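You operate a simulated robot arm through the tools that you are given. There is no shell and no other tool.

Carry out the task below with a simulated robot arm. There is one attempt and no reset: what you move stays moved.

JOB
Give the cup in the slide two shots of soup, cap it and seal it.
Fine: use the teal lid, leave the cup in the middle, turn the black switch off.
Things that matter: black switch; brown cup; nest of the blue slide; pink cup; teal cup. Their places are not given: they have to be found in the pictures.

It is judged by the outcome, as a careful person would: the job done as asked, and still so three seconds after it is handed in. It fails if anything else is knocked over, pushed out of place, dropped, spilled or broken. A push-on lid holds only when it is set on centred and level and pressed home; a screw cap is set on level and turned clockwise until tight.

ROBOT AND FRAMES
A 7-joint arm with a two-finger parallel gripper, fixed in place. Base frame: the origin is on the floor under the middle of its stand, x ahead of it, y to its left, z up; the work surface is at about z = 0.85. Lengths are in m, angles in rad, forces in N, time in s.
With the tool pointing down near the work surface it reaches from about 0.3 to 0.7 m from the base axis. Its first joint turns from -1.152 to 1.152 rad. Payload 1.57 kg.
Tool frame: the origin (TCP) lies between the finger pads and is the grasp point; the fingertips stand 0.03 m ahead of it; z points along the fingers, y is the line along which they close. Largest opening 0.11 m; finger width 0.024, thickness 0.012; the body of the gripper, 0.048 by 0.112 m, starts 0.078 m behind the TCP.
Orientation is told as [roll, pitch, yaw] about the base's x, y, z axes, in that order, counted from this pose: with the fingers straight down and closing along the base's y, the tool's x points along the base's -x, its y along +y and its z along -z.

CONTROLS
- The arm moves only by the tool send_rows. Its argument "moves" is text: rows parted by semicolons, each of 7 numbers parted by spaces: the shift along the base's x, y, z in m, then the turn, a rotation vector about the base's x, y, z in rad, then the gripper command, from -1 (fully open) to 1 (shut), values between in proportion. In form: tx ty tz ax ay az gripper; .... A call has 1 to 20 rows; each row shifts and turns the commanded pose from where the row before left it. Rows are played at 5 a second. More than 0.05 m and 0.15 rad between two rows, or a gripper value outside its range, and nothing of the call is played. A pose out of reach is approached as far as the arm can. The call stops where the force on the tool passes 70 N (or 10 N more than at its start, if that is more) or the arm is blocked; 0.2 s more then pass. Each finger travels about 0.108 m/s and halts on what it meets, pressing with about 36 N; the grip force reading is that of the motor and also rises with nothing between the fingers. The clock runs only during rows and for 0.2 s after the last one: add rows that do not move to give the fingers time. It gives the time, the measured TCP pose, the force on the tool (base axes), the opening and the grip force at its end, in the units of the frame above (readings bear some noise), with the torque about the TCP (base axes, N m) and any sound that the robot's microphone picked up.
- Cameras (640 x 400 px; columns grow to the right, rows downward): "scene" is fixed at [0.1439, -0.3741, 1.4172]; the picture's right is [0.93, -0.36, 0.00], its down [-0.16, -0.40, -0.90] and it looks along [0.33, 0.84, -0.43] (base axes); focal length 347 px, centre (320, 200). "wrist" rides on the gripper at [0.07, 0.016, -0.141] in the tool frame; the picture's right is [-0.23, 0.97, 0.00], its down [-0.86, -0.20, -0.48] and it looks along [-0.47, -0.11, 0.88] (tool axes); focal length 222 px, centre (320, 200).
- get_image(camera): a new picture of that camera. No time passes.
- measure_at(camera, pixels): for up to 12 pixels [column, row] of the newest picture of that camera ("zoom" is the newest enlarged one), the place [x, y, z] in the base frame of the surface seen there, good to about 0.003 m. No time passes.
- close_up(camera, box): a new picture of the part [left, top, right, bottom] of that camera's present view, enlarged. No time passes.
- hand_in(): hands the job in; it is judged then, once.

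Leave the gripper open and the arm clear of the work at the hand-in unless told otherwise.

The tools are called after "Request:" by a JSON object that holds its "fn" and its "kwargs". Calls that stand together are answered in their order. send_rows: Moves the arm, as the interface text tells. Its arguments: {"type":"object","properties":{"moves":{"type":"string"}},"required":["moves"]} The other tools are called the same way: get_image (camera) takes a picture; measure_at (camera, pixels) gives the place of the surface under pixels of a picture; close_up (camera, box) takes an enlarged picture of a part of a camera's view; hand_in () hands the job in.

At the start:

```text
time: 0.0
tcp_pos: [0.3087, 0.1517, 1.2537]
ee_rot: [0.0, 0.001, -0.001]
ft_force: [0.2, -0.2, 0.5]
torque: [0.03, -0.03, 0.01]
width: 0.1097
grasp_force: 0.1
```

scene: 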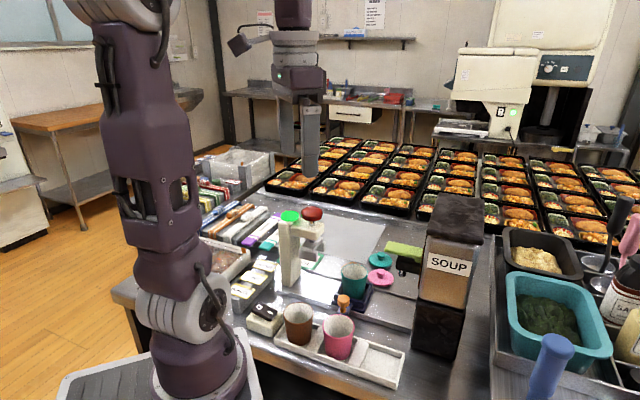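
wrist: 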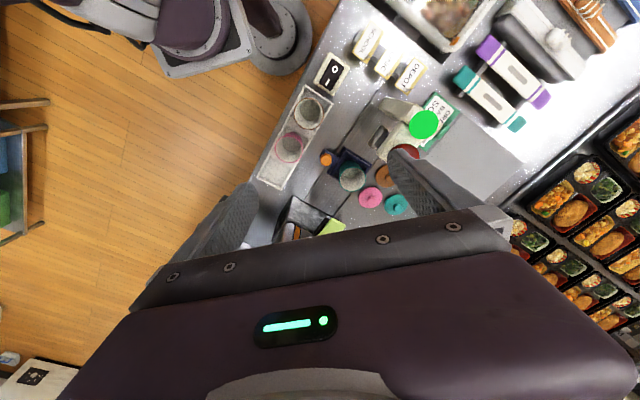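

I see a table with a white tray holding brown and pink cups, a teal cup in a dark blue slide, lids, a soup dispenser and a press with a green light. I'll take enlarged pictures to study it.

Request:
{"fn": "close_up", "kwargs": {"camera": "scene", "box": [220, 190, 420, 390]}}

Request:
{"fn": "close_up", "kwargs": {"camera": "scene", "box": [380, 180, 500, 370]}}

Request:
{"fn": "close_up", "kwargs": {"camera": "wrist", "box": [240, 20, 480, 240]}}

```text
2.00 times, centred on (320, 290) of scene
```

zoom: 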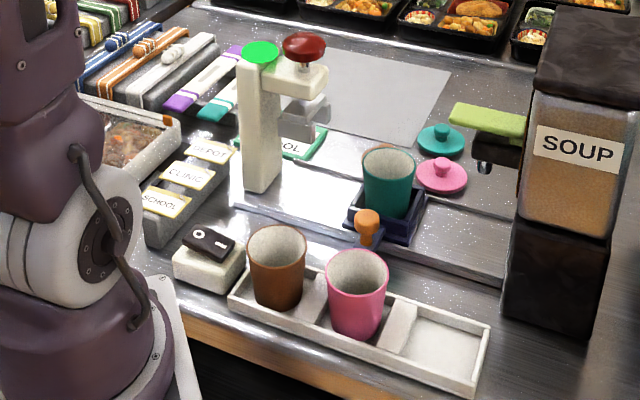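

```text
2.11 times, centred on (440, 275) of scene
```

zoom: 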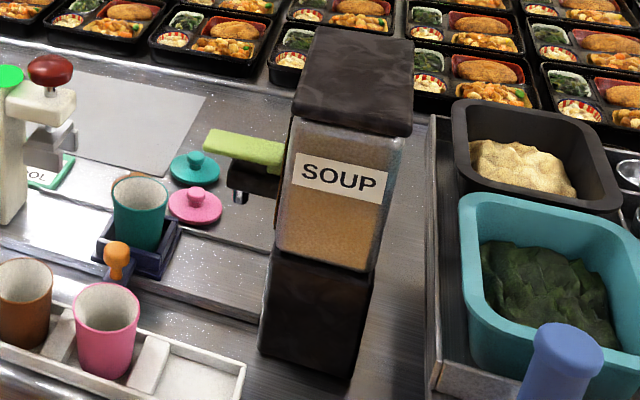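

```text
1.82 times, centred on (360, 130) of wrist
```

zoom: 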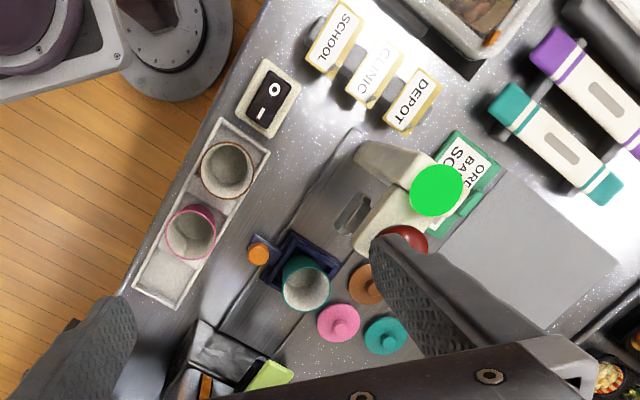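

Now I'll measure key points: the nest, cup, knob, lids, dispenser, sealer, and switch in the enlarged wrist picture, after first getting a fresh scene zoom.

Request:
{"fn": "measure_at", "kwargs": {"camera": "zoom", "pixels": [[275, 90], [262, 115], [257, 252], [305, 285], [305, 262], [280, 292], [366, 285], [340, 325], [385, 335], [265, 375], [435, 190], [405, 240]]}}

Request:
{"fn": "close_up", "kwargs": {"camera": "scene", "box": [330, 230, 450, 330]}}

Request:
{"fn": "close_up", "kwargs": {"camera": "scene", "box": [230, 195, 350, 310]}}

```text
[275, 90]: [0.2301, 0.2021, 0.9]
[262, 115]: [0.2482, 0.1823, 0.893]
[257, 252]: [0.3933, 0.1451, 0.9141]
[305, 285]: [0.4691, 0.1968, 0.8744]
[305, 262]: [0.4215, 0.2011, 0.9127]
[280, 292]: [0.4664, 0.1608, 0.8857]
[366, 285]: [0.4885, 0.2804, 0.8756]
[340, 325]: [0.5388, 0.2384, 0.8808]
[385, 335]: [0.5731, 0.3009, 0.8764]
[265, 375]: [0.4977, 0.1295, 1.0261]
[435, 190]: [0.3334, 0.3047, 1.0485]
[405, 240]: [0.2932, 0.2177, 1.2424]
```

```text
4.00 times, centred on (390, 280) of scene
```

zoom: 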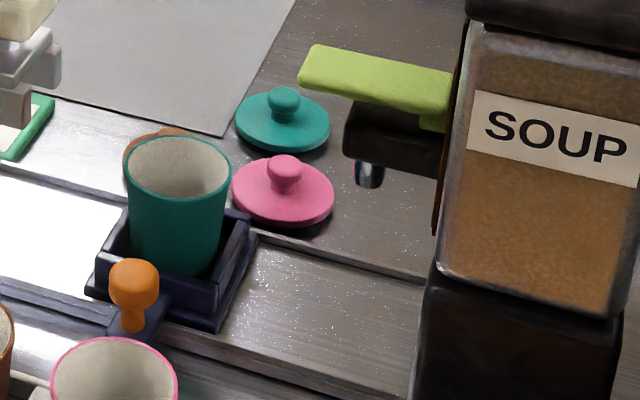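

```text
3.48 times, centred on (290, 252) of scene
```

zoom: 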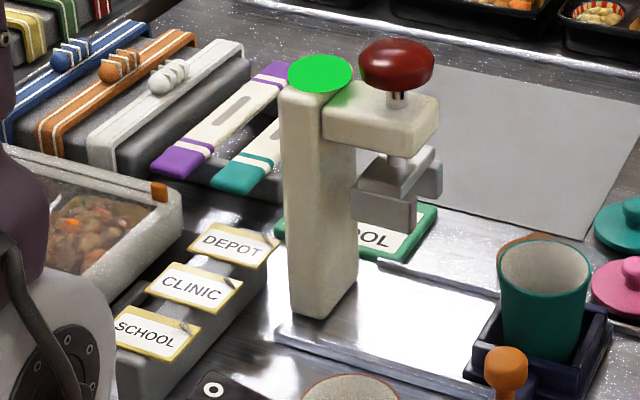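

Let me measure the sealer and slide in this newest zoom (sealer head, knob, post, rails).

Request:
{"fn": "measure_at", "kwargs": {"camera": "zoom", "pixels": [[320, 72], [396, 55], [396, 40], [430, 60], [362, 60], [390, 120], [430, 115], [345, 300], [310, 305], [400, 215], [430, 175], [365, 185]]}}

Request:
{"fn": "close_up", "kwargs": {"camera": "scene", "box": [330, 230, 450, 330]}}

```text
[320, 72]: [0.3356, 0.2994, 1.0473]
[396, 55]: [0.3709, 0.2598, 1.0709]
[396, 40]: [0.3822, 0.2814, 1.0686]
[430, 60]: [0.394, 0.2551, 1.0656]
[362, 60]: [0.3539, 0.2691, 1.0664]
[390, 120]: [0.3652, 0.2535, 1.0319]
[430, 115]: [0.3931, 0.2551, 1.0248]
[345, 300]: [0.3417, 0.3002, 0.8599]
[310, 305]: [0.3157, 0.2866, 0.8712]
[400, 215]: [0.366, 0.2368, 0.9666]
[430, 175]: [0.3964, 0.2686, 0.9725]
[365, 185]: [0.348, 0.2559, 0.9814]
```

```text
4.00 times, centred on (390, 280) of scene
```

zoom: 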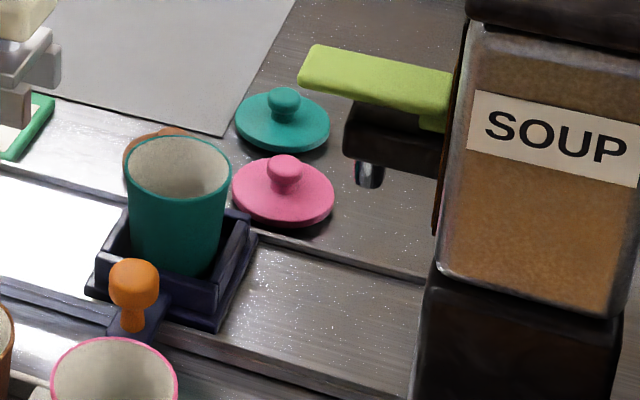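

Now I'll measure the cup, nest, knob, lids, and dispenser in the last enlarged scene picture.

Request:
{"fn": "measure_at", "kwargs": {"camera": "zoom", "pixels": [[134, 268], [133, 290], [180, 138], [180, 192], [128, 180], [230, 185], [285, 92], [284, 160], [320, 60], [440, 85], [368, 175], [375, 130]]}}

Request:
{"fn": "measure_at", "kwargs": {"camera": "zoom", "pixels": [[190, 320], [250, 240], [100, 285], [60, 215], [300, 280], [410, 265], [350, 330], [240, 115], [328, 125], [320, 195], [160, 315], [440, 320]]}}

Request:
{"fn": "get_image", "kwargs": {"camera": "wrist"}}

```text
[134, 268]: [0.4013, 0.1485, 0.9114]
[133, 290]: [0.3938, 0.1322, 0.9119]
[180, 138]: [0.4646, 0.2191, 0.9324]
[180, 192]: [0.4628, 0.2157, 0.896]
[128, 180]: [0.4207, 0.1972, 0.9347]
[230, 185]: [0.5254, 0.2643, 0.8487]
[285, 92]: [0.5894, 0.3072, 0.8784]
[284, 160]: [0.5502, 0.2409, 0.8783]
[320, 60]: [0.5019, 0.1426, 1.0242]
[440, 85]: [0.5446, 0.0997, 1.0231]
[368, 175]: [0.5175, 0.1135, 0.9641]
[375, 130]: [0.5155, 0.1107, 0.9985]
```

```text
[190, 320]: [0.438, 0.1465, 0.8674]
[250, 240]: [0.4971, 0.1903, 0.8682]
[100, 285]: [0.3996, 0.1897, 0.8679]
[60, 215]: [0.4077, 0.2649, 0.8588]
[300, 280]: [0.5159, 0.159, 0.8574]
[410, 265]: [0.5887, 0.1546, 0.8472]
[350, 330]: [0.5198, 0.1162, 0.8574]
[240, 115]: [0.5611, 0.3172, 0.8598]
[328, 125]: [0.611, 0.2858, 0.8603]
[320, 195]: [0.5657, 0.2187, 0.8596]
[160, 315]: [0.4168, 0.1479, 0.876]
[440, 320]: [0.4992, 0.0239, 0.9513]
```

```text
taken
```

wrist: 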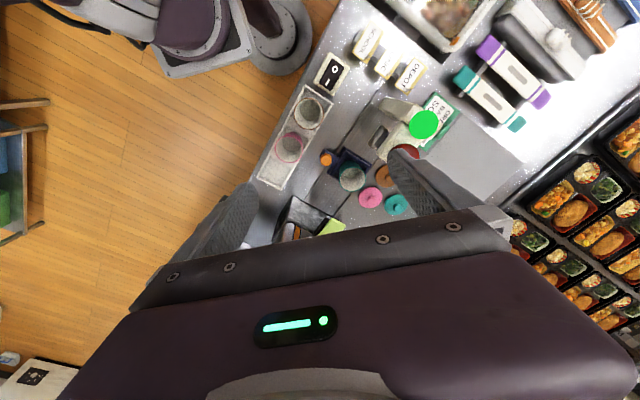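

I'll take an enlarged wrist view of the work cluster to get the slide axis direction and the switch position.

Request:
{"fn": "close_up", "kwargs": {"camera": "wrist", "box": [300, 60, 460, 160]}}

Request:
{"fn": "close_up", "kwargs": {"camera": "wrist", "box": [240, 140, 400, 240]}}

```text
4.00 times, centred on (380, 110) of wrist
```

zoom: 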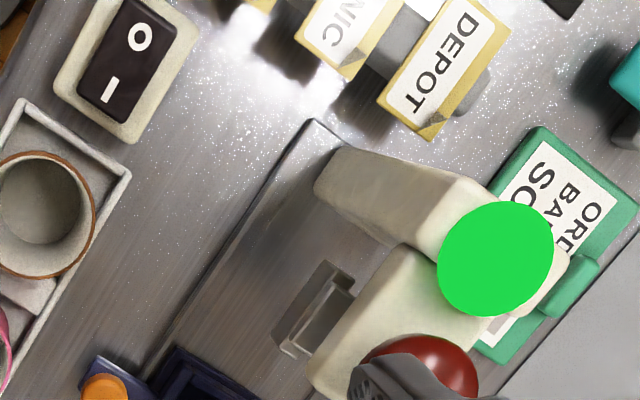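

```text
4.00 times, centred on (320, 190) of wrist
```

zoom: 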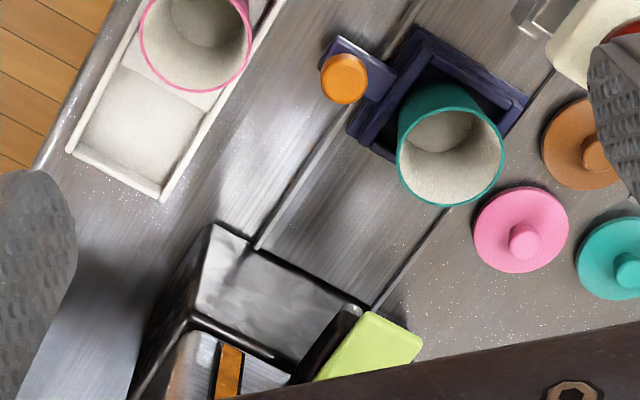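

I'll measure the track edges and cup/nest in this wrist zoom.

Request:
{"fn": "measure_at", "kwargs": {"camera": "zoom", "pixels": [[262, 240], [325, 145], [412, 12], [378, 303], [440, 222], [548, 78], [343, 75], [450, 145], [400, 55], [510, 110], [360, 125], [628, 265]]}}

Request:
{"fn": "measure_at", "kwargs": {"camera": "zoom", "pixels": [[525, 240], [592, 155], [450, 88], [400, 150], [500, 150], [450, 205], [370, 345], [405, 350], [445, 130], [420, 30], [522, 98], [350, 130]]}}

```text
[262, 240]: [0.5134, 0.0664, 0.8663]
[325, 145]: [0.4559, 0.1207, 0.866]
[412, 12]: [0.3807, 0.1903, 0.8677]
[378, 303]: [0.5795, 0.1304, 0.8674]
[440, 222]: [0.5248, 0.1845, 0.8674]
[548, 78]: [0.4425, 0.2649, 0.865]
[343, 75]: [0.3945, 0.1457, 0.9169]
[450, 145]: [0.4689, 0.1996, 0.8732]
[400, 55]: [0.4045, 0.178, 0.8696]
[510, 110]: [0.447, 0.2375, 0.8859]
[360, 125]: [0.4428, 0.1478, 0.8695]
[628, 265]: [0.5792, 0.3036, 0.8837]
```

```text
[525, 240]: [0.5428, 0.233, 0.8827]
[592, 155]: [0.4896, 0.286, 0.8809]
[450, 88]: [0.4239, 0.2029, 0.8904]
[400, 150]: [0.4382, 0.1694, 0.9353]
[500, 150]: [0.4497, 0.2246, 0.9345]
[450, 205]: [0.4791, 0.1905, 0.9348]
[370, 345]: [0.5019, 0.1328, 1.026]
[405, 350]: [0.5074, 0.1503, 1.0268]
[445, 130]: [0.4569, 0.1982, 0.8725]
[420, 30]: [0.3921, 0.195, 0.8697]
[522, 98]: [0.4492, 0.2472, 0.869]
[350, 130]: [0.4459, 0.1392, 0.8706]
```

The track runs about along direction (0.72, -0.69): sealer at one end (about x 0.376, y 0.268), cup in the middle (about 0.451, 0.189), spout at the other end (about 0.52, 0.115). Next I look closely at the switch, the dispenser spout and the sealer.

Request:
{"fn": "close_up", "kwargs": {"camera": "scene", "box": [235, 290, 305, 345]}}

Request:
{"fn": "close_up", "kwargs": {"camera": "scene", "box": [395, 235, 445, 275]}}

Request:
{"fn": "close_up", "kwargs": {"camera": "wrist", "box": [300, 40, 360, 100]}}

```text
7.27 times, centred on (270, 318) of scene
```

zoom: 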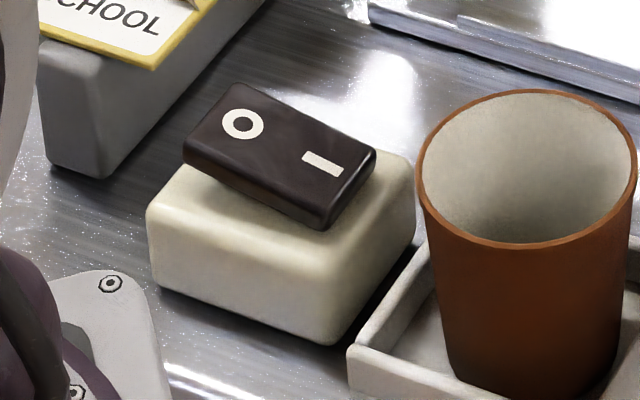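

```text
10.00 times, centred on (420, 255) of scene
```

zoom: 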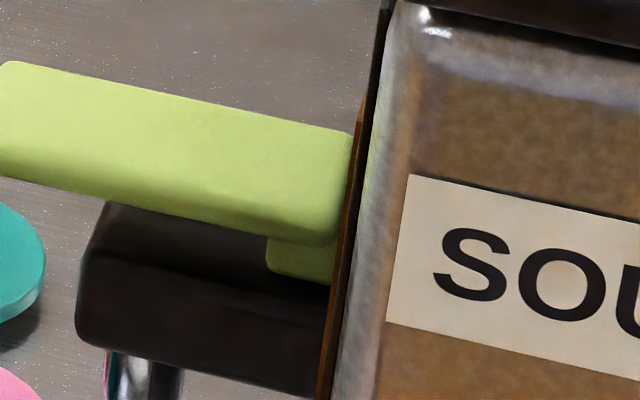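

```text
6.67 times, centred on (330, 70) of wrist
```

zoom: 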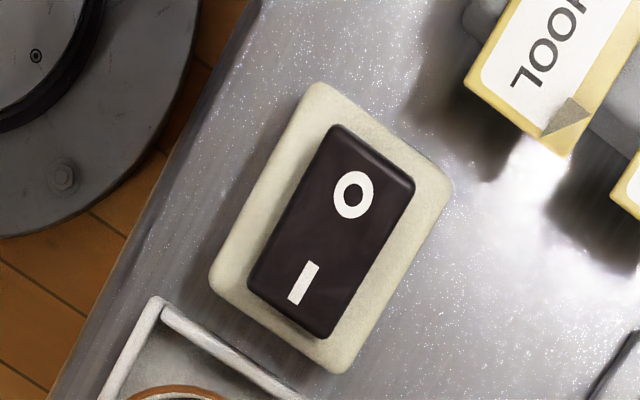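

The O end of the rocker stands up, so the switch is now on; at the end I press the O end. I'll measure its O and I marks, in this wrist zoom.

Request:
{"fn": "measure_at", "kwargs": {"camera": "zoom", "pixels": [[353, 193], [303, 282], [340, 135], [405, 190], [262, 285], [320, 330], [165, 310], [320, 90], [440, 190], [340, 360], [475, 85], [567, 150]]}}

Request:
{"fn": "close_up", "kwargs": {"camera": "scene", "box": [385, 225, 455, 275]}}

```text
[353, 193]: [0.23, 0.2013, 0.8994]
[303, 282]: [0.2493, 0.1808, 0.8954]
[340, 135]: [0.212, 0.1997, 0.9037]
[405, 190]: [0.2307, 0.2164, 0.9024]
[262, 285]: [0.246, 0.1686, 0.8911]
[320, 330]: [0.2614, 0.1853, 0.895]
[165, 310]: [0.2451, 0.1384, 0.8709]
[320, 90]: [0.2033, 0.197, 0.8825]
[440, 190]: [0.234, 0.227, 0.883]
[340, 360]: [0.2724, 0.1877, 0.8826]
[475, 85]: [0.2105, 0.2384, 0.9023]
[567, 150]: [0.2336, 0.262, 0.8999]
```

```text
8.00 times, centred on (420, 250) of scene
```

zoom: 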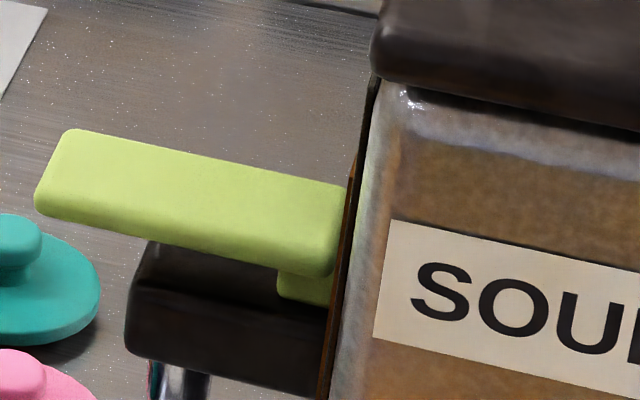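

Now I measure the lime lever and black arm and jar face in this zoom.

Request:
{"fn": "measure_at", "kwargs": {"camera": "zoom", "pixels": [[70, 135], [45, 185], [340, 190], [320, 240], [190, 185], [100, 205], [155, 290], [140, 255], [180, 380], [380, 130], [360, 300], [395, 60]]}}

```text
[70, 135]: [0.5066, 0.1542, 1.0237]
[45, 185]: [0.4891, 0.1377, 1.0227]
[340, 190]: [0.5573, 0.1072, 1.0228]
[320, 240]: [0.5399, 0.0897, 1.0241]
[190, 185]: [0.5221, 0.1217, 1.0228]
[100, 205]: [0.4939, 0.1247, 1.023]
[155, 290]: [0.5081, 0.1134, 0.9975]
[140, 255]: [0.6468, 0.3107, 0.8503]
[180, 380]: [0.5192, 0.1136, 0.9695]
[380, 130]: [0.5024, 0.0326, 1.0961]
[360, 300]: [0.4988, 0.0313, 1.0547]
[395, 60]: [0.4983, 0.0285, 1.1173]
```

The layout is clear. The slide must be pulled by its orange knob. I'll bring the gripper lower over the knob and turn it by -0.76 rad so the fingers close across the track (the gripper body then stays clear of the soup jar), and view from there.

Request:
{"fn": "send_rows", "kwargs": {"moves": "0.015 0 -0.02 0 0 -0.127 -1; 0.015 0 -0.02 0 0 -0.127 -1; 0.015 0 -0.02 0 0 -0.127 -1; 0.015 0 -0.02 0 0 -0.127 -1; 0.015 0 -0.02 0 0 -0.127 -1; 0.015 0 -0.02 0 0 -0.125 -1; 0 0 0 0 0 0 -1; 0 0 0 0 0 0 -1"}}

Request:
{"fn": "get_image", "kwargs": {"camera": "wrist"}}

Request:
{"fn": "get_image", "kwargs": {"camera": "scene"}}

```text
time: 1.8
tcp_pos: [0.3998, 0.1524, 1.1323]
ee_rot: [0.0, 0.001, -0.762]
ft_force: [-0.6, 0.3, -0.3]
torque: [0.01, 0.0, 0.0]
width: 0.1099
grasp_force: 0.0
```

```text
taken
```

wrist: 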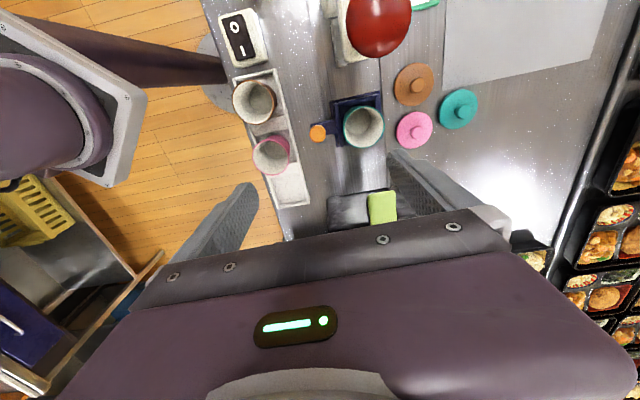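

```text
taken
```

scene: 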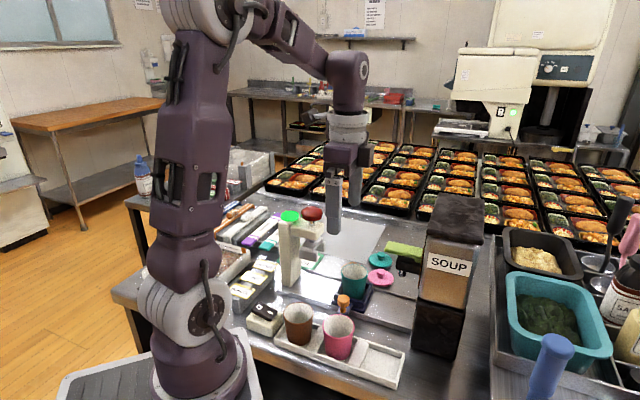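

The view works. I zoom the wrist view on the nest, knob and lids and measure.

Request:
{"fn": "close_up", "kwargs": {"camera": "wrist", "box": [230, 60, 490, 235]}}

Request:
{"fn": "close_up", "kwargs": {"camera": "wrist", "box": [295, 80, 405, 160]}}

```text
2.29 times, centred on (360, 148) of wrist
```

zoom: 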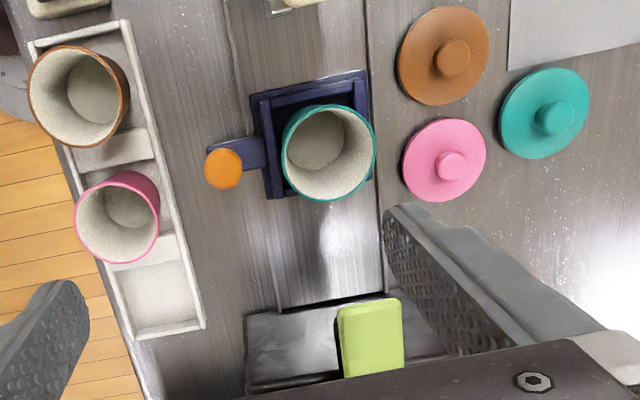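

```text
5.00 times, centred on (350, 120) of wrist
```

zoom: 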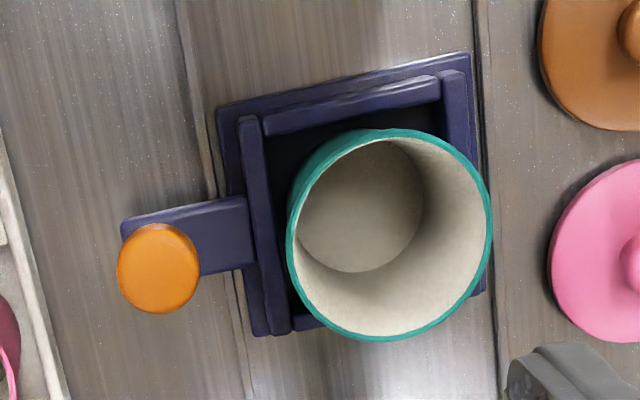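

I measure the knob edges, cup rim and nest walls in this zoom.

Request:
{"fn": "measure_at", "kwargs": {"camera": "zoom", "pixels": [[158, 268], [122, 268], [194, 268], [158, 230], [158, 308], [291, 232], [489, 225], [392, 133], [388, 338], [252, 230], [253, 130], [455, 90]]}}

Request:
{"fn": "measure_at", "kwargs": {"camera": "zoom", "pixels": [[220, 110], [470, 57], [258, 333], [180, 10], [245, 390], [475, 10], [497, 390], [360, 210], [25, 290], [5, 330], [130, 232], [245, 200]]}}

```text
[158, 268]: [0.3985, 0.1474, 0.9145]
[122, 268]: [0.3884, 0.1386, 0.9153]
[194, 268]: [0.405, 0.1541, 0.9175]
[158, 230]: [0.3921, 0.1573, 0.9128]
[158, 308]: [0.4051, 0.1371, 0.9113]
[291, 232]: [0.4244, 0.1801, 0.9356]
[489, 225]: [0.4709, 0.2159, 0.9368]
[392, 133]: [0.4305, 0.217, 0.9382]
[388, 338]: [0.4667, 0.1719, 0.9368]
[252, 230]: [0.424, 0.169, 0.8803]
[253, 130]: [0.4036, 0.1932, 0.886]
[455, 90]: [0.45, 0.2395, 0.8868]
```

```text
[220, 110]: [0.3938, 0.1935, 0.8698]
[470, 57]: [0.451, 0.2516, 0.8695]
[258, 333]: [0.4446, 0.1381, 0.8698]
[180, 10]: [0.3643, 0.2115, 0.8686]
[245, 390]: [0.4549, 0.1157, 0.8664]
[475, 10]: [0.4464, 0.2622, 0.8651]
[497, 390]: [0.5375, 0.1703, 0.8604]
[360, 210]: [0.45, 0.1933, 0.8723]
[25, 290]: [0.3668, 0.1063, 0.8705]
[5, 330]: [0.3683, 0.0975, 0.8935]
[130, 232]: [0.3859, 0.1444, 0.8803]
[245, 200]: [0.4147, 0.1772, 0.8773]
```

Knob centre is about (0.398, 0.147, top 0.916), cup centre about (0.448, 0.196), rim z 0.937. The jar and spout arm leave little room, so I'll push the knob with closed fingers, closing along the track (yaw +0.81). I turn and close first, staying high.

Request:
{"fn": "send_rows", "kwargs": {"moves": "-0.0023 0.0016 0 0 0 0.1312 -0.8; -0.0023 0.0016 0 0 0 0.1312 -0.4; -0.0023 0.0016 0 0 0 0.1312 0; -0.0023 0.0016 0 0 0 0.1312 0.4; -0.0023 0.0016 0 0 0 0.1312 0.8; -0.0023 0.0016 0 0 0 0.1312 1; -0.0023 0.0016 0 0 0 0.1312 1; -0.0023 0.0016 0 0 0 0.1312 1; -0.0023 0.0016 0 0 0 0.1312 1; -0.0023 0.0016 0 0 0 0.1312 1; -0.0023 0.0016 0 0 0 0.1312 1; -0.0026 0.0011 0 0 0 0.1312 1; 0 0 0 0 0 0 1; 0 0 0 0 0 0 1"}}

Request:
{"fn": "get_image", "kwargs": {"camera": "wrist"}}

Request:
{"fn": "get_image", "kwargs": {"camera": "scene"}}

```text
time: 4.8
tcp_pos: [0.3712, 0.1712, 1.1334]
ee_rot: [-0.001, 0.0, 0.815]
ft_force: [-0.7, -0.5, -0.5]
torque: [0.03, 0.01, 0.02]
width: 0.0
grasp_force: 21.3
```

```text
taken
```

wrist: 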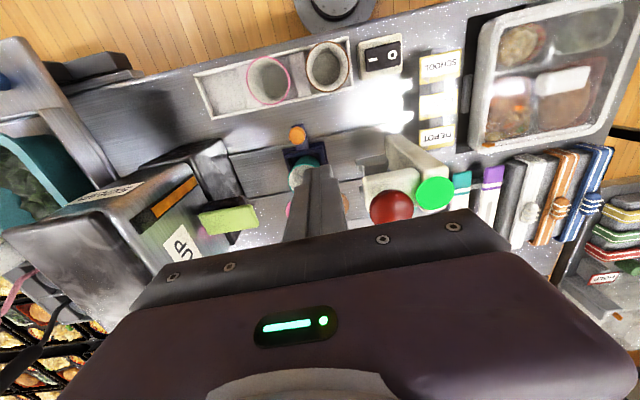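

```text
taken
```

scene: 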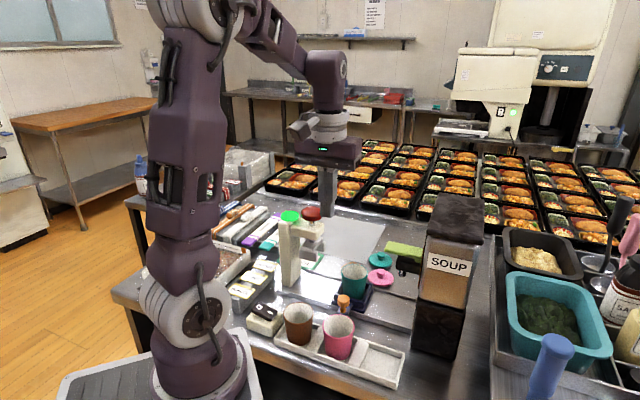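

Pose is as meant, (0.371, 0.171), fingers closed. I lower to TCP z about 0.92 beside the knob, on its sealer side.

Request:
{"fn": "send_rows", "kwargs": {"moves": "0 0 -0.03 0 0 0 1; 0 0 -0.03 0 0 0 1; 0 0 -0.03 0 0 0 1; 0 0 -0.03 0 0 0 1; 0 0 -0.03 0 0 0 1; 0 0 -0.03 0 0 0 1; 0 0 -0.02 0 0 0 1; 0 0 -0.013 0 0 0 1; 0 0 0 0 0 0 1"}}

Request:
{"fn": "close_up", "kwargs": {"camera": "scene", "box": [290, 220, 450, 330]}}

Request:
{"fn": "get_image", "kwargs": {"camera": "wrist"}}

```text
time: 6.8
tcp_pos: [0.3694, 0.1702, 0.9196]
ee_rot: [0.0, 0.003, 0.815]
ft_force: [0.6, -0.4, -1.0]
torque: [-0.03, -0.01, 0.0]
width: 0.0
grasp_force: 21.5
```

```text
3.64 times, centred on (370, 275) of scene
```

zoom: 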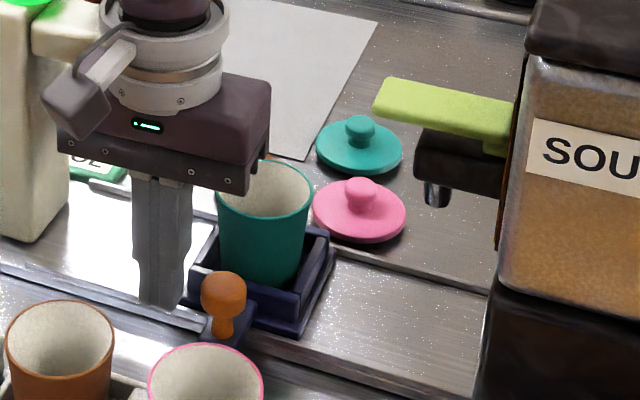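

```text
taken
```

wrist: 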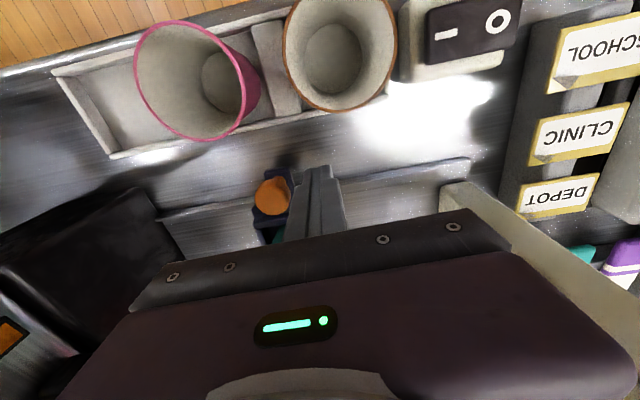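

Fingers stand beside the orange knob, clear of everything. Now I push along the track direction in 1 cm steps, first a short trial.

Request:
{"fn": "send_rows", "kwargs": {"moves": "0.00725 -0.00688 0 0 0 0 1; 0.00725 -0.00688 0 0 0 0 1; 0.00725 -0.00688 0 0 0 0 1; 0.00725 -0.00688 0 0 0 0 1; 0 0 0 0 0 0 1"}}

Request:
{"fn": "close_up", "kwargs": {"camera": "scene", "box": [290, 220, 450, 330]}}

```text
time: 8.0
tcp_pos: [0.3997, 0.1428, 0.921]
ee_rot: [-0.001, -0.002, 0.815]
ft_force: [0.0, 0.6, 0.3]
torque: [0.01, 0.0, 0.03]
width: 0.0
grasp_force: 21.3
```

```text
3.64 times, centred on (370, 275) of scene
```

zoom: 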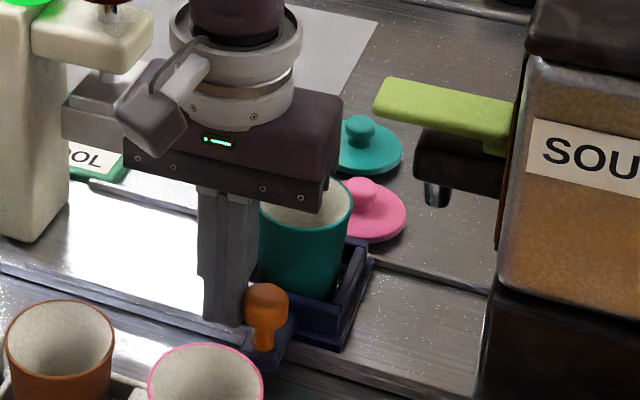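

The slide moves easily. I continue 6 cm more toward the spout in small steps.

Request:
{"fn": "send_rows", "kwargs": {"moves": "0.00725 -0.00688 0 0 0 0 1; 0.00725 -0.00688 0 0 0 0 1; 0.00725 -0.00688 0 0 0 0 1; 0.00725 -0.00688 0 0 0 0 1; 0.00725 -0.00688 0 0 0 0 1; 0.00725 -0.00688 0 0 0 0 1; 0 0 0 0 0 0 1"}}

Request:
{"fn": "close_up", "kwargs": {"camera": "scene", "box": [330, 220, 490, 330]}}

Request:
{"fn": "get_image", "kwargs": {"camera": "wrist"}}

```text
time: 9.6
tcp_pos: [0.4429, 0.1013, 0.9208]
ee_rot: [0.001, 0.001, 0.815]
ft_force: [-0.8, -0.2, -0.2]
torque: [-0.01, -0.01, -0.01]
width: 0.0
grasp_force: 22.2
```

```text
3.64 times, centred on (410, 275) of scene
```

zoom: 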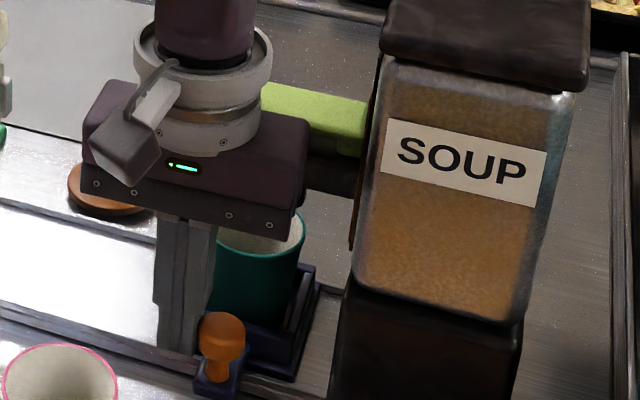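

```text
taken
```

wrist: 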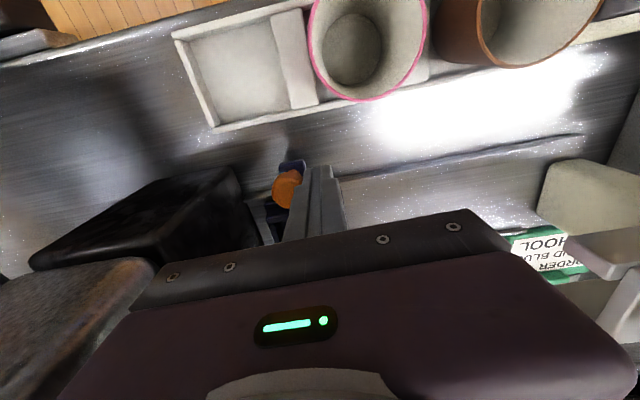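

Nest is nearly under the spout; force still near zero. I push in 4 mm steps and watch for the stop.

Request:
{"fn": "send_rows", "kwargs": {"moves": "0.0029 -0.00275 0 0 0 0 1; 0.0029 -0.00275 0 0 0 0 1; 0 0 0 0 0 0 1"}}

Request:
{"fn": "close_up", "kwargs": {"camera": "scene", "box": [370, 250, 430, 325]}}

```text
time: 10.4
tcp_pos: [0.4486, 0.0962, 0.9208]
ee_rot: [0.0, -0.001, 0.815]
ft_force: [-0.2, -0.2, 0.5]
torque: [0.02, -0.01, -0.02]
width: 0.0
grasp_force: 20.6
```

```text
5.33 times, centred on (400, 288) of scene
```

zoom: 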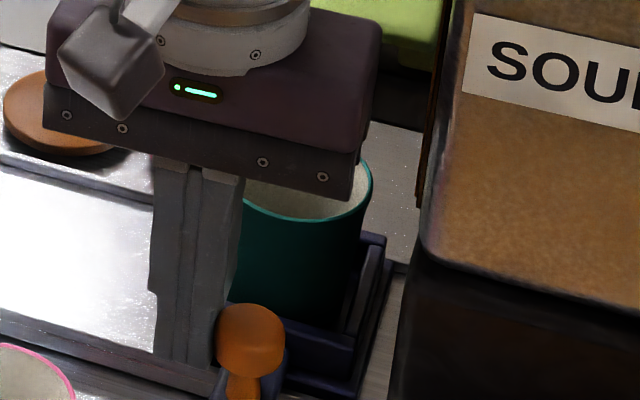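

Still no resistance; moved about 9.5 cm. Spout is at roughly 10–10.5 cm. I go on with 3 mm steps.

Request:
{"fn": "send_rows", "kwargs": {"moves": "0.0022 -0.0021 0 0 0 0 1; 0.0022 -0.0021 0 0 0 0 1; 0 0 0 0 0 0 1"}}

```text
time: 11.2
tcp_pos: [0.4534, 0.0916, 0.9212]
ee_rot: [-0.001, 0.0, 0.816]
ft_force: [-0.2, 1.6, 0.2]
torque: [0.01, -0.01, -0.01]
width: 0.0001
grasp_force: 21.6
```

A slight force (1.6 N) appears. I try two more 2 mm steps.

Request:
{"fn": "send_rows", "kwargs": {"moves": "0.0015 -0.0014 0 0 0 0 1; 0.0015 -0.0014 0 0 0 0 1; 0 0 0 0 0 0 1; 0 0 0 0 0 0 1"}}

Request:
{"fn": "get_image", "kwargs": {"camera": "wrist"}}

```text
time: 12.2
tcp_pos: [0.4562, 0.0882, 0.9202]
ee_rot: [0.0, 0.0, 0.815]
ft_force: [0.4, 0.2, 0.3]
torque: [0.02, 0.03, 0.0]
width: 0.0
grasp_force: 21.5
```

```text
taken
```

wrist: 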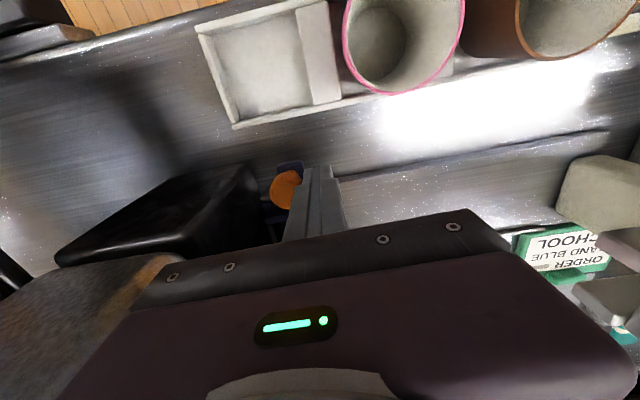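

No stop yet; nest centre should now be near the spout. I back off 3 cm, rise, and look.

Request:
{"fn": "send_rows", "kwargs": {"moves": "-0.0109 0.0103 0 0 0 0 1; -0.0109 0.0103 0 0 0 0 1; -0.0109 0.0103 0.01 0 0 0 1; 0 0 0.03 0 0 0 1; 0 0 0.04 0 0 0 1; 0 0 0.04 0 0 0 1; 0 0 0.04 0 0 0 1; 0 0 0.04 0 0 0 1; 0 0 0 0 0 0 1"}}

Request:
{"fn": "close_up", "kwargs": {"camera": "scene", "box": [360, 230, 460, 330]}}

Request:
{"fn": "get_image", "kwargs": {"camera": "wrist"}}

```text
time: 14.2
tcp_pos: [0.4234, 0.1204, 1.1216]
ee_rot: [0.001, 0.0, 0.818]
ft_force: [-0.3, 0.0, -0.8]
torque: [0.01, 0.0, 0.02]
width: 0.0
grasp_force: 21.3
```

```text
4.00 times, centred on (410, 280) of scene
```

zoom: 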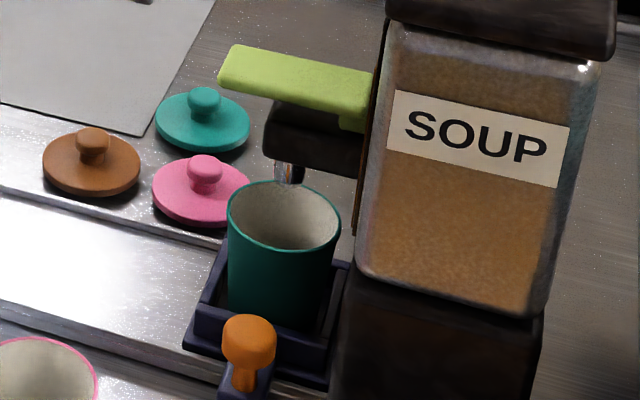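

```text
taken
```

wrist: 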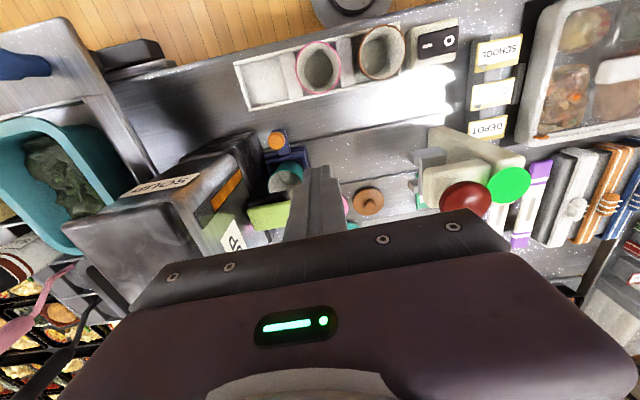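

I measure the cup rim and spout in the last scene zoom... the zoom is the scene one, since the wrist picture was not enlarged.

Request:
{"fn": "measure_at", "kwargs": {"camera": "zoom", "pixels": [[229, 218], [339, 222], [270, 183], [284, 247], [288, 172], [297, 172], [279, 172], [250, 325], [250, 345], [185, 340], [325, 385], [350, 270]]}}

Request:
{"fn": "close_up", "kwargs": {"camera": "scene", "box": [410, 260, 450, 290]}}

```text
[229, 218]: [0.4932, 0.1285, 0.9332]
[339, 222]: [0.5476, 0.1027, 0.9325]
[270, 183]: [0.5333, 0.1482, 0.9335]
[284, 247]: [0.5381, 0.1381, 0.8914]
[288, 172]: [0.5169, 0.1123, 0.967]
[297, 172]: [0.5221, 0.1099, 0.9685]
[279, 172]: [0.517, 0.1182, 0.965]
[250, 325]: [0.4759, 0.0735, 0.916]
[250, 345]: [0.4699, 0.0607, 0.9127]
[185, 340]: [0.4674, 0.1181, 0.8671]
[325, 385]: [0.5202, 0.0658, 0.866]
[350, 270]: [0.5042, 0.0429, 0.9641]
```

```text
13.33 times, centred on (430, 275) of scene
```

zoom: 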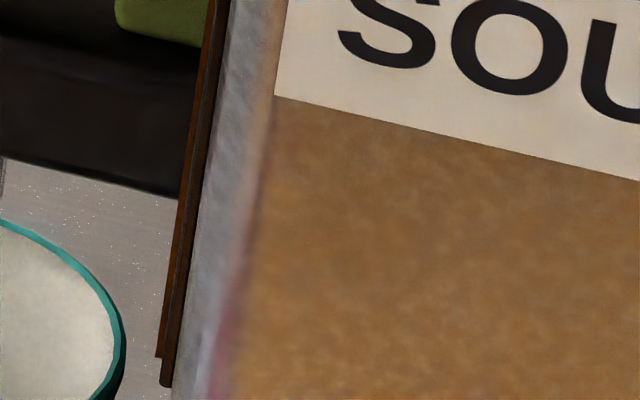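

In the same picture the cup centre (s 0.298) and the spout (s 0.296) agree within 2 mm, so the cup is under the spout. Now I rise slightly, turn back to yaw -0.76, and go above the lever's end (about 0.506, 0.139).

Request:
{"fn": "send_rows", "kwargs": {"moves": "0 0 0.01 0 0 -0.1312 1; 0 0 0.01 0 0 -0.1312 1; 0 0 0 0 0 -0.1312 1; 0 0 0 0 0 -0.1312 1; 0 0 0 0 0 -0.1312 1; 0 0 0 0 0 -0.1312 1; 0 0 0 0 0 -0.1312 1; 0 0 0 0 0 -0.1312 1; 0 0 0 0 0 -0.1312 1; 0 0 0 0 0 -0.1312 1; 0 0 0 0 0 -0.1312 1; 0 0 0 0 0 -0.1342 1; 0.0208 0.0045 0 0 0 0 1; 0.0208 0.0045 0 0 0 0 1; 0.0208 0.0045 0 0 0 0 1; 0.0208 0.0045 0 0 0 0 1; 0 0 0 0 0 0 1"}}

Request:
{"fn": "get_image", "kwargs": {"camera": "wrist"}}

Request:
{"fn": "get_image", "kwargs": {"camera": "scene"}}

```text
time: 17.8
tcp_pos: [0.5069, 0.1383, 1.1406]
ee_rot: [0.0, 0.0, -0.762]
ft_force: [-0.8, -0.4, -0.2]
torque: [0.03, 0.03, -0.02]
width: 0.0
grasp_force: 20.9
```

```text
taken
```

wrist: 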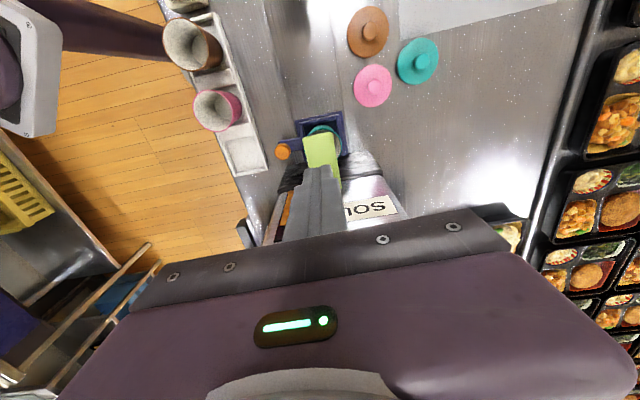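

```text
taken
```

scene: 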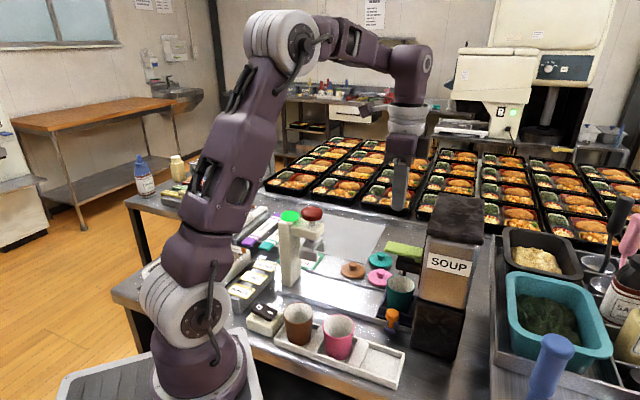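

The fingers are over the lever. Before lowering, I check how far the jar's black lid sticks out.

Request:
{"fn": "measure_at", "kwargs": {"camera": "scene", "pixels": [[428, 200], [429, 228], [432, 196], [478, 200], [482, 232], [400, 243], [385, 247]]}}

Request:
{"fn": "close_up", "kwargs": {"camera": "wrist", "box": [260, 100, 400, 240]}}

```text
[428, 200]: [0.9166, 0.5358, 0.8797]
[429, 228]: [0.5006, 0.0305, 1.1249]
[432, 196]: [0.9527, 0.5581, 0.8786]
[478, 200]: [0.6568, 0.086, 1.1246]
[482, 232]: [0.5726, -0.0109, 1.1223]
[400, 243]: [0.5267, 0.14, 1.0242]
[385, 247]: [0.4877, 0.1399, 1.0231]
```

```text
2.86 times, centred on (330, 170) of wrist
```

zoom: 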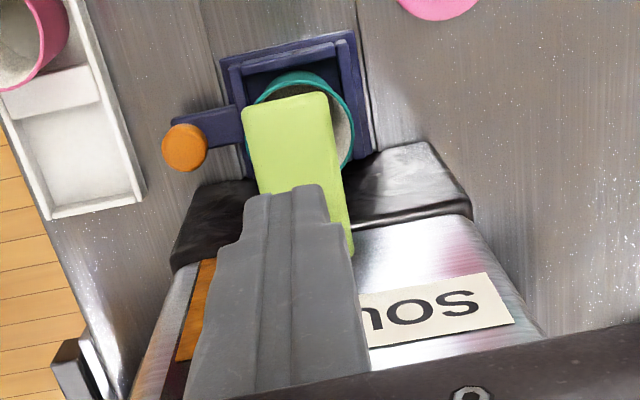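

Lid of the jar starts beyond s = 0.33, so the body (up to s = 0.296) is clear. I lower to just above the lever.

Request:
{"fn": "send_rows", "kwargs": {"moves": "0 0 -0.03 0 0 0 1; 0 0 -0.03 0 0 0 1; 0 0 -0.02 0 0 0 1; 0 0 0 0 0 0 1"}}

Request:
{"fn": "close_up", "kwargs": {"camera": "scene", "box": [360, 220, 460, 320]}}

Request:
{"fn": "close_up", "kwargs": {"camera": "wrist", "box": [230, 80, 410, 230]}}

```text
time: 18.8
tcp_pos: [0.5054, 0.138, 1.0604]
ee_rot: [0.0, 0.001, -0.763]
ft_force: [-0.4, -0.2, 0.2]
torque: [-0.04, -0.01, 0.0]
width: 0.0
grasp_force: 21.1
```

```text
4.00 times, centred on (410, 270) of scene
```

zoom: 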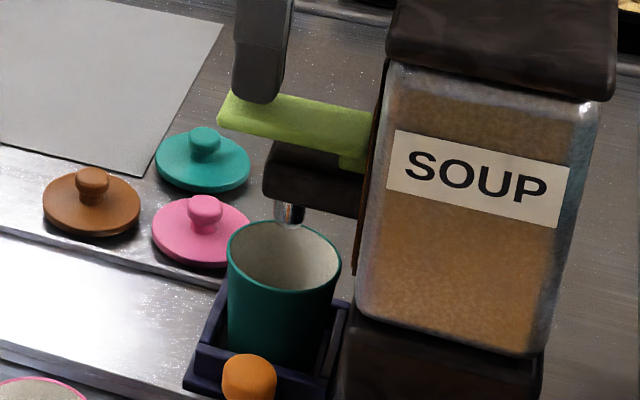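

```text
2.67 times, centred on (320, 155) of wrist
```

zoom: 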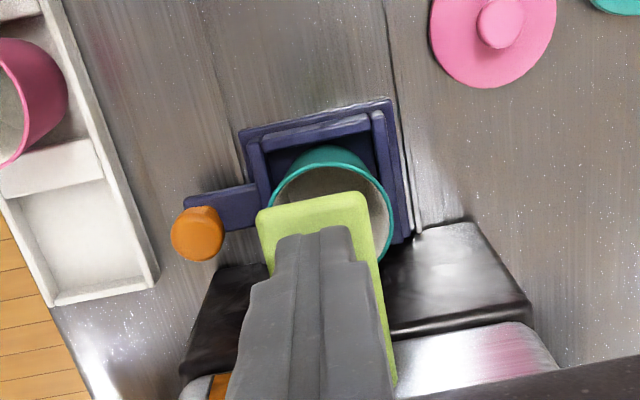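

The fingertips are just above the lever, centred on it. I press down in small steps and watch force and sound.

Request:
{"fn": "send_rows", "kwargs": {"moves": "0 0 -0.004 0 0 0 1; 0 0 -0.004 0 0 0 1; 0 0 -0.004 0 0 0 1; 0 0 0 0 0 0 1"}}

```text
time: 19.8
tcp_pos: [0.5058, 0.1385, 1.0494]
ee_rot: [0.0, 0.0, -0.764]
ft_force: [-0.6, 0.9, 1.7]
torque: [-0.03, 0.01, -0.01]
width: 0.0001
grasp_force: 21.4
```

Light contact (1.7 N). I keep pressing.

Request:
{"fn": "send_rows", "kwargs": {"moves": "0 0 -0.003 0 0 0 1; 0 0 -0.003 0 0 0 1; 0 0 0 0 0 0 1"}}

Request:
{"fn": "close_up", "kwargs": {"camera": "scene", "box": [360, 220, 460, 320]}}

```text
time: 20.6
tcp_pos: [0.5073, 0.138, 1.0444]
ee_rot: [0.006, -0.003, -0.762]
ft_force: [-9.1, -1.9, 57.0]
torque: [-0.59, -0.16, 0.14]
width: 0.0
grasp_force: 21.3
```

```text
4.00 times, centred on (410, 270) of scene
```

zoom: 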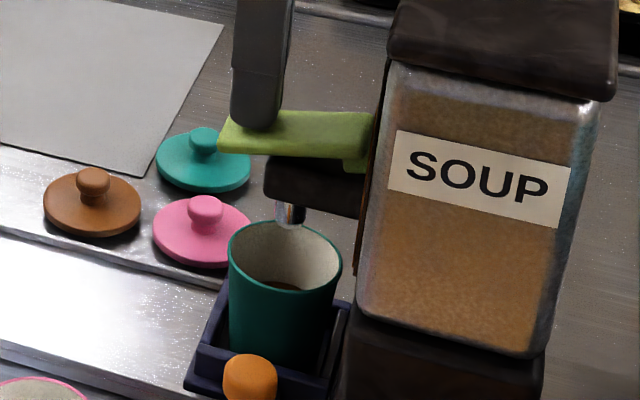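

The lever bottomed (57 N) and brown soup shows in the cup: one shot. I lift off right away so the lever returns.

Request:
{"fn": "send_rows", "kwargs": {"moves": "0 0 0.008 0 0 0 1; 0 0 0.012 0 0 0 1; 0 0 0 0 0 0 1; 0 0 0 0 0 0 1; 0 0 0 0 0 0 1"}}

Request:
{"fn": "close_up", "kwargs": {"camera": "scene", "box": [360, 220, 460, 320]}}

Request:
{"fn": "close_up", "kwargs": {"camera": "scene", "box": [405, 260, 455, 310]}}

```text
time: 21.8
tcp_pos: [0.5072, 0.1387, 1.0625]
ee_rot: [-0.001, 0.0, -0.763]
ft_force: [-0.3, -0.4, -0.1]
torque: [-0.03, -0.01, 0.01]
width: 0.0
grasp_force: 21.1
```

```text
4.00 times, centred on (410, 270) of scene
```

zoom: 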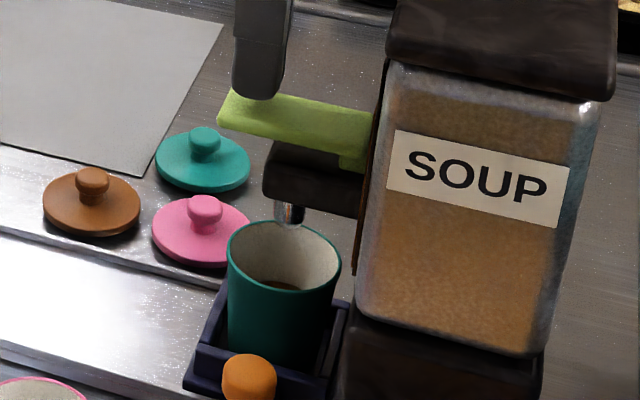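

```text
8.00 times, centred on (430, 285) of scene
```

zoom: 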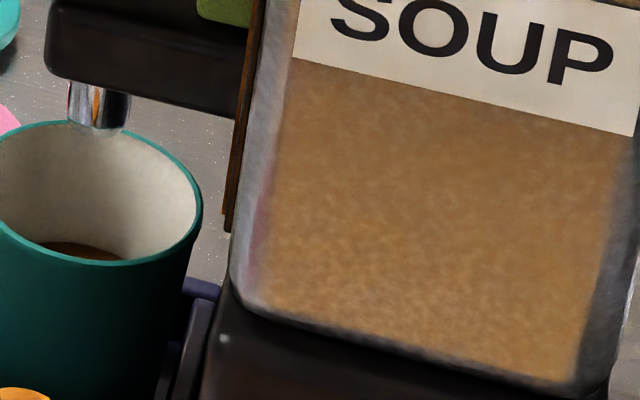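

The lever is back up. I measure the soup level after this first shot.

Request:
{"fn": "measure_at", "kwargs": {"camera": "zoom", "pixels": [[80, 252], [65, 248], [100, 253], [60, 240]]}}

```text
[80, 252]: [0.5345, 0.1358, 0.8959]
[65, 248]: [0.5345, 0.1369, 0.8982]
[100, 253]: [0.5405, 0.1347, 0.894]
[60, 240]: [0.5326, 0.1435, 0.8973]
```

Soup level is about z 0.895 (cup floor 0.872). Now the second press: same depth, then lift off.

Request:
{"fn": "send_rows", "kwargs": {"moves": "0 0 -0.006 0 0 0 1; 0 0 -0.005 0 0 0 1; 0 0 -0.004 0 0 0 1; 0 0 -0.003 0 0 0 1; 0 0 0 0 0 0 1"}}

Request:
{"fn": "close_up", "kwargs": {"camera": "scene", "box": [360, 220, 460, 320]}}

```text
time: 23.0
tcp_pos: [0.5063, 0.1386, 1.046]
ee_rot: [0.003, -0.001, -0.762]
ft_force: [-6.5, 1.6, 29.4]
torque: [-0.17, -0.1, -0.09]
width: 0.0
grasp_force: 21.4
```

```text
4.00 times, centred on (410, 270) of scene
```

zoom: 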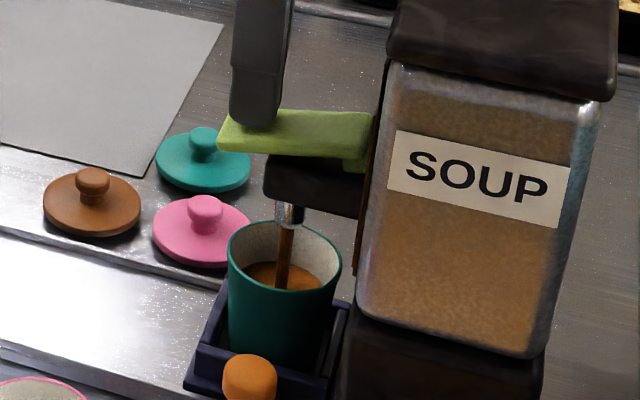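

A stream is running now: the second shot. In the first press the stream had ended by itself while the lever was still down, so a shot is a fixed dose. I hold one row to let it finish.

Request:
{"fn": "send_rows", "kwargs": {"moves": "0 0 0 0 0 0 1"}}

Request:
{"fn": "close_up", "kwargs": {"camera": "scene", "box": [360, 220, 460, 320]}}

```text
time: 23.4
tcp_pos: [0.507, 0.1385, 1.045]
ee_rot: [0.001, -0.001, -0.762]
ft_force: [-5.9, 3.1, 35.3]
torque: [-0.2, -0.12, -0.17]
width: 0.0
grasp_force: 21.4
```

```text
4.00 times, centred on (410, 270) of scene
```

zoom: 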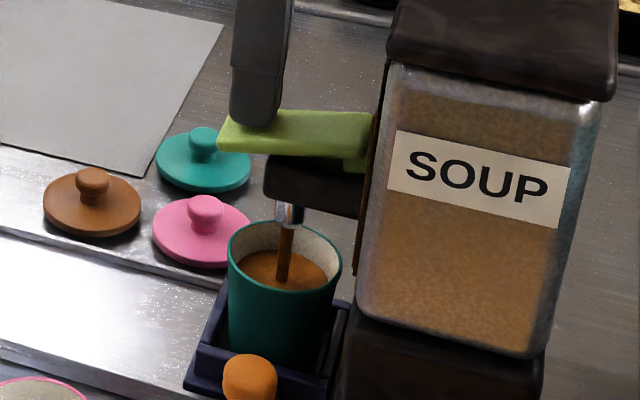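

The level rises and the stream still runs. I measure the level now, before any time passes.

Request:
{"fn": "measure_at", "kwargs": {"camera": "zoom", "pixels": [[265, 270], [300, 275], [255, 262], [310, 280]]}}

Request:
{"fn": "close_up", "kwargs": {"camera": "scene", "box": [405, 260, 455, 310]}}

```text
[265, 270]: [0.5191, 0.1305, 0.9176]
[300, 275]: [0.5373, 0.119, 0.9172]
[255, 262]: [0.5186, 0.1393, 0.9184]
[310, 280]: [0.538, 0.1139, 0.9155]
```

```text
8.00 times, centred on (430, 285) of scene
```

zoom: 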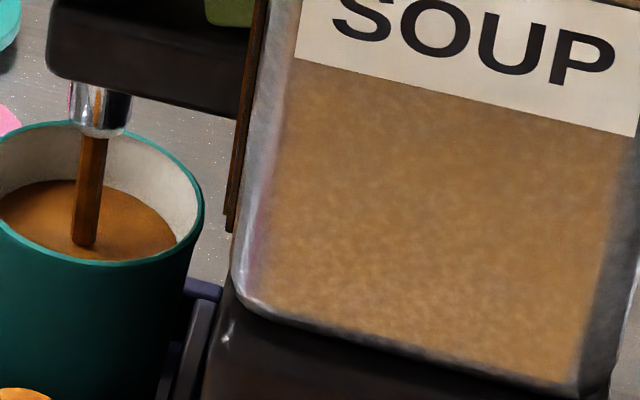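

Level is 0.917, just what two equal shots from floor 0.872 would give (first: 0.895). I ease off and lift the fingers now.

Request:
{"fn": "send_rows", "kwargs": {"moves": "0 0 0.003 0 0 0 1; 0 0 0.012 0 0 0 1; 0 0 0.01 0 0 0 1; 0 0 0 0 0 0 1"}}

Request:
{"fn": "close_up", "kwargs": {"camera": "scene", "box": [360, 220, 460, 320]}}

```text
time: 24.4
tcp_pos: [0.5069, 0.1373, 1.0692]
ee_rot: [0.0, -0.001, -0.763]
ft_force: [-0.6, 0.1, -0.7]
torque: [0.04, 0.0, -0.02]
width: 0.0
grasp_force: 21.8
```

```text
4.00 times, centred on (410, 270) of scene
```

zoom: 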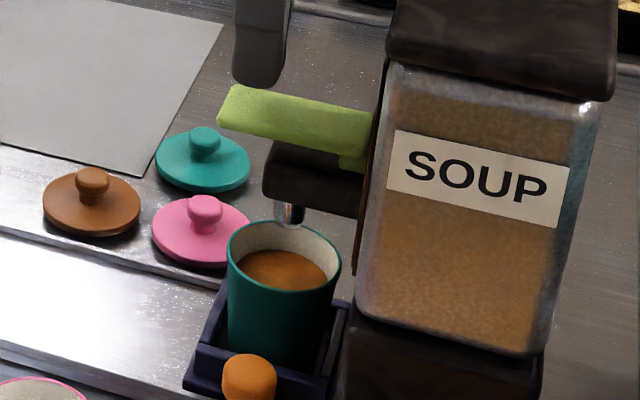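

Request:
{"fn": "measure_at", "kwargs": {"camera": "zoom", "pixels": [[265, 270], [290, 265], [255, 262], [310, 280], [248, 358], [248, 372]]}}

```text
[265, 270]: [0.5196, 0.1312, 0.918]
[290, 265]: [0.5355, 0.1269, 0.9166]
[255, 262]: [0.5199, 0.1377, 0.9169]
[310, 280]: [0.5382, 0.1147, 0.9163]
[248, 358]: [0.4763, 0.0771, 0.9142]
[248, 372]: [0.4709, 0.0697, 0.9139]
```

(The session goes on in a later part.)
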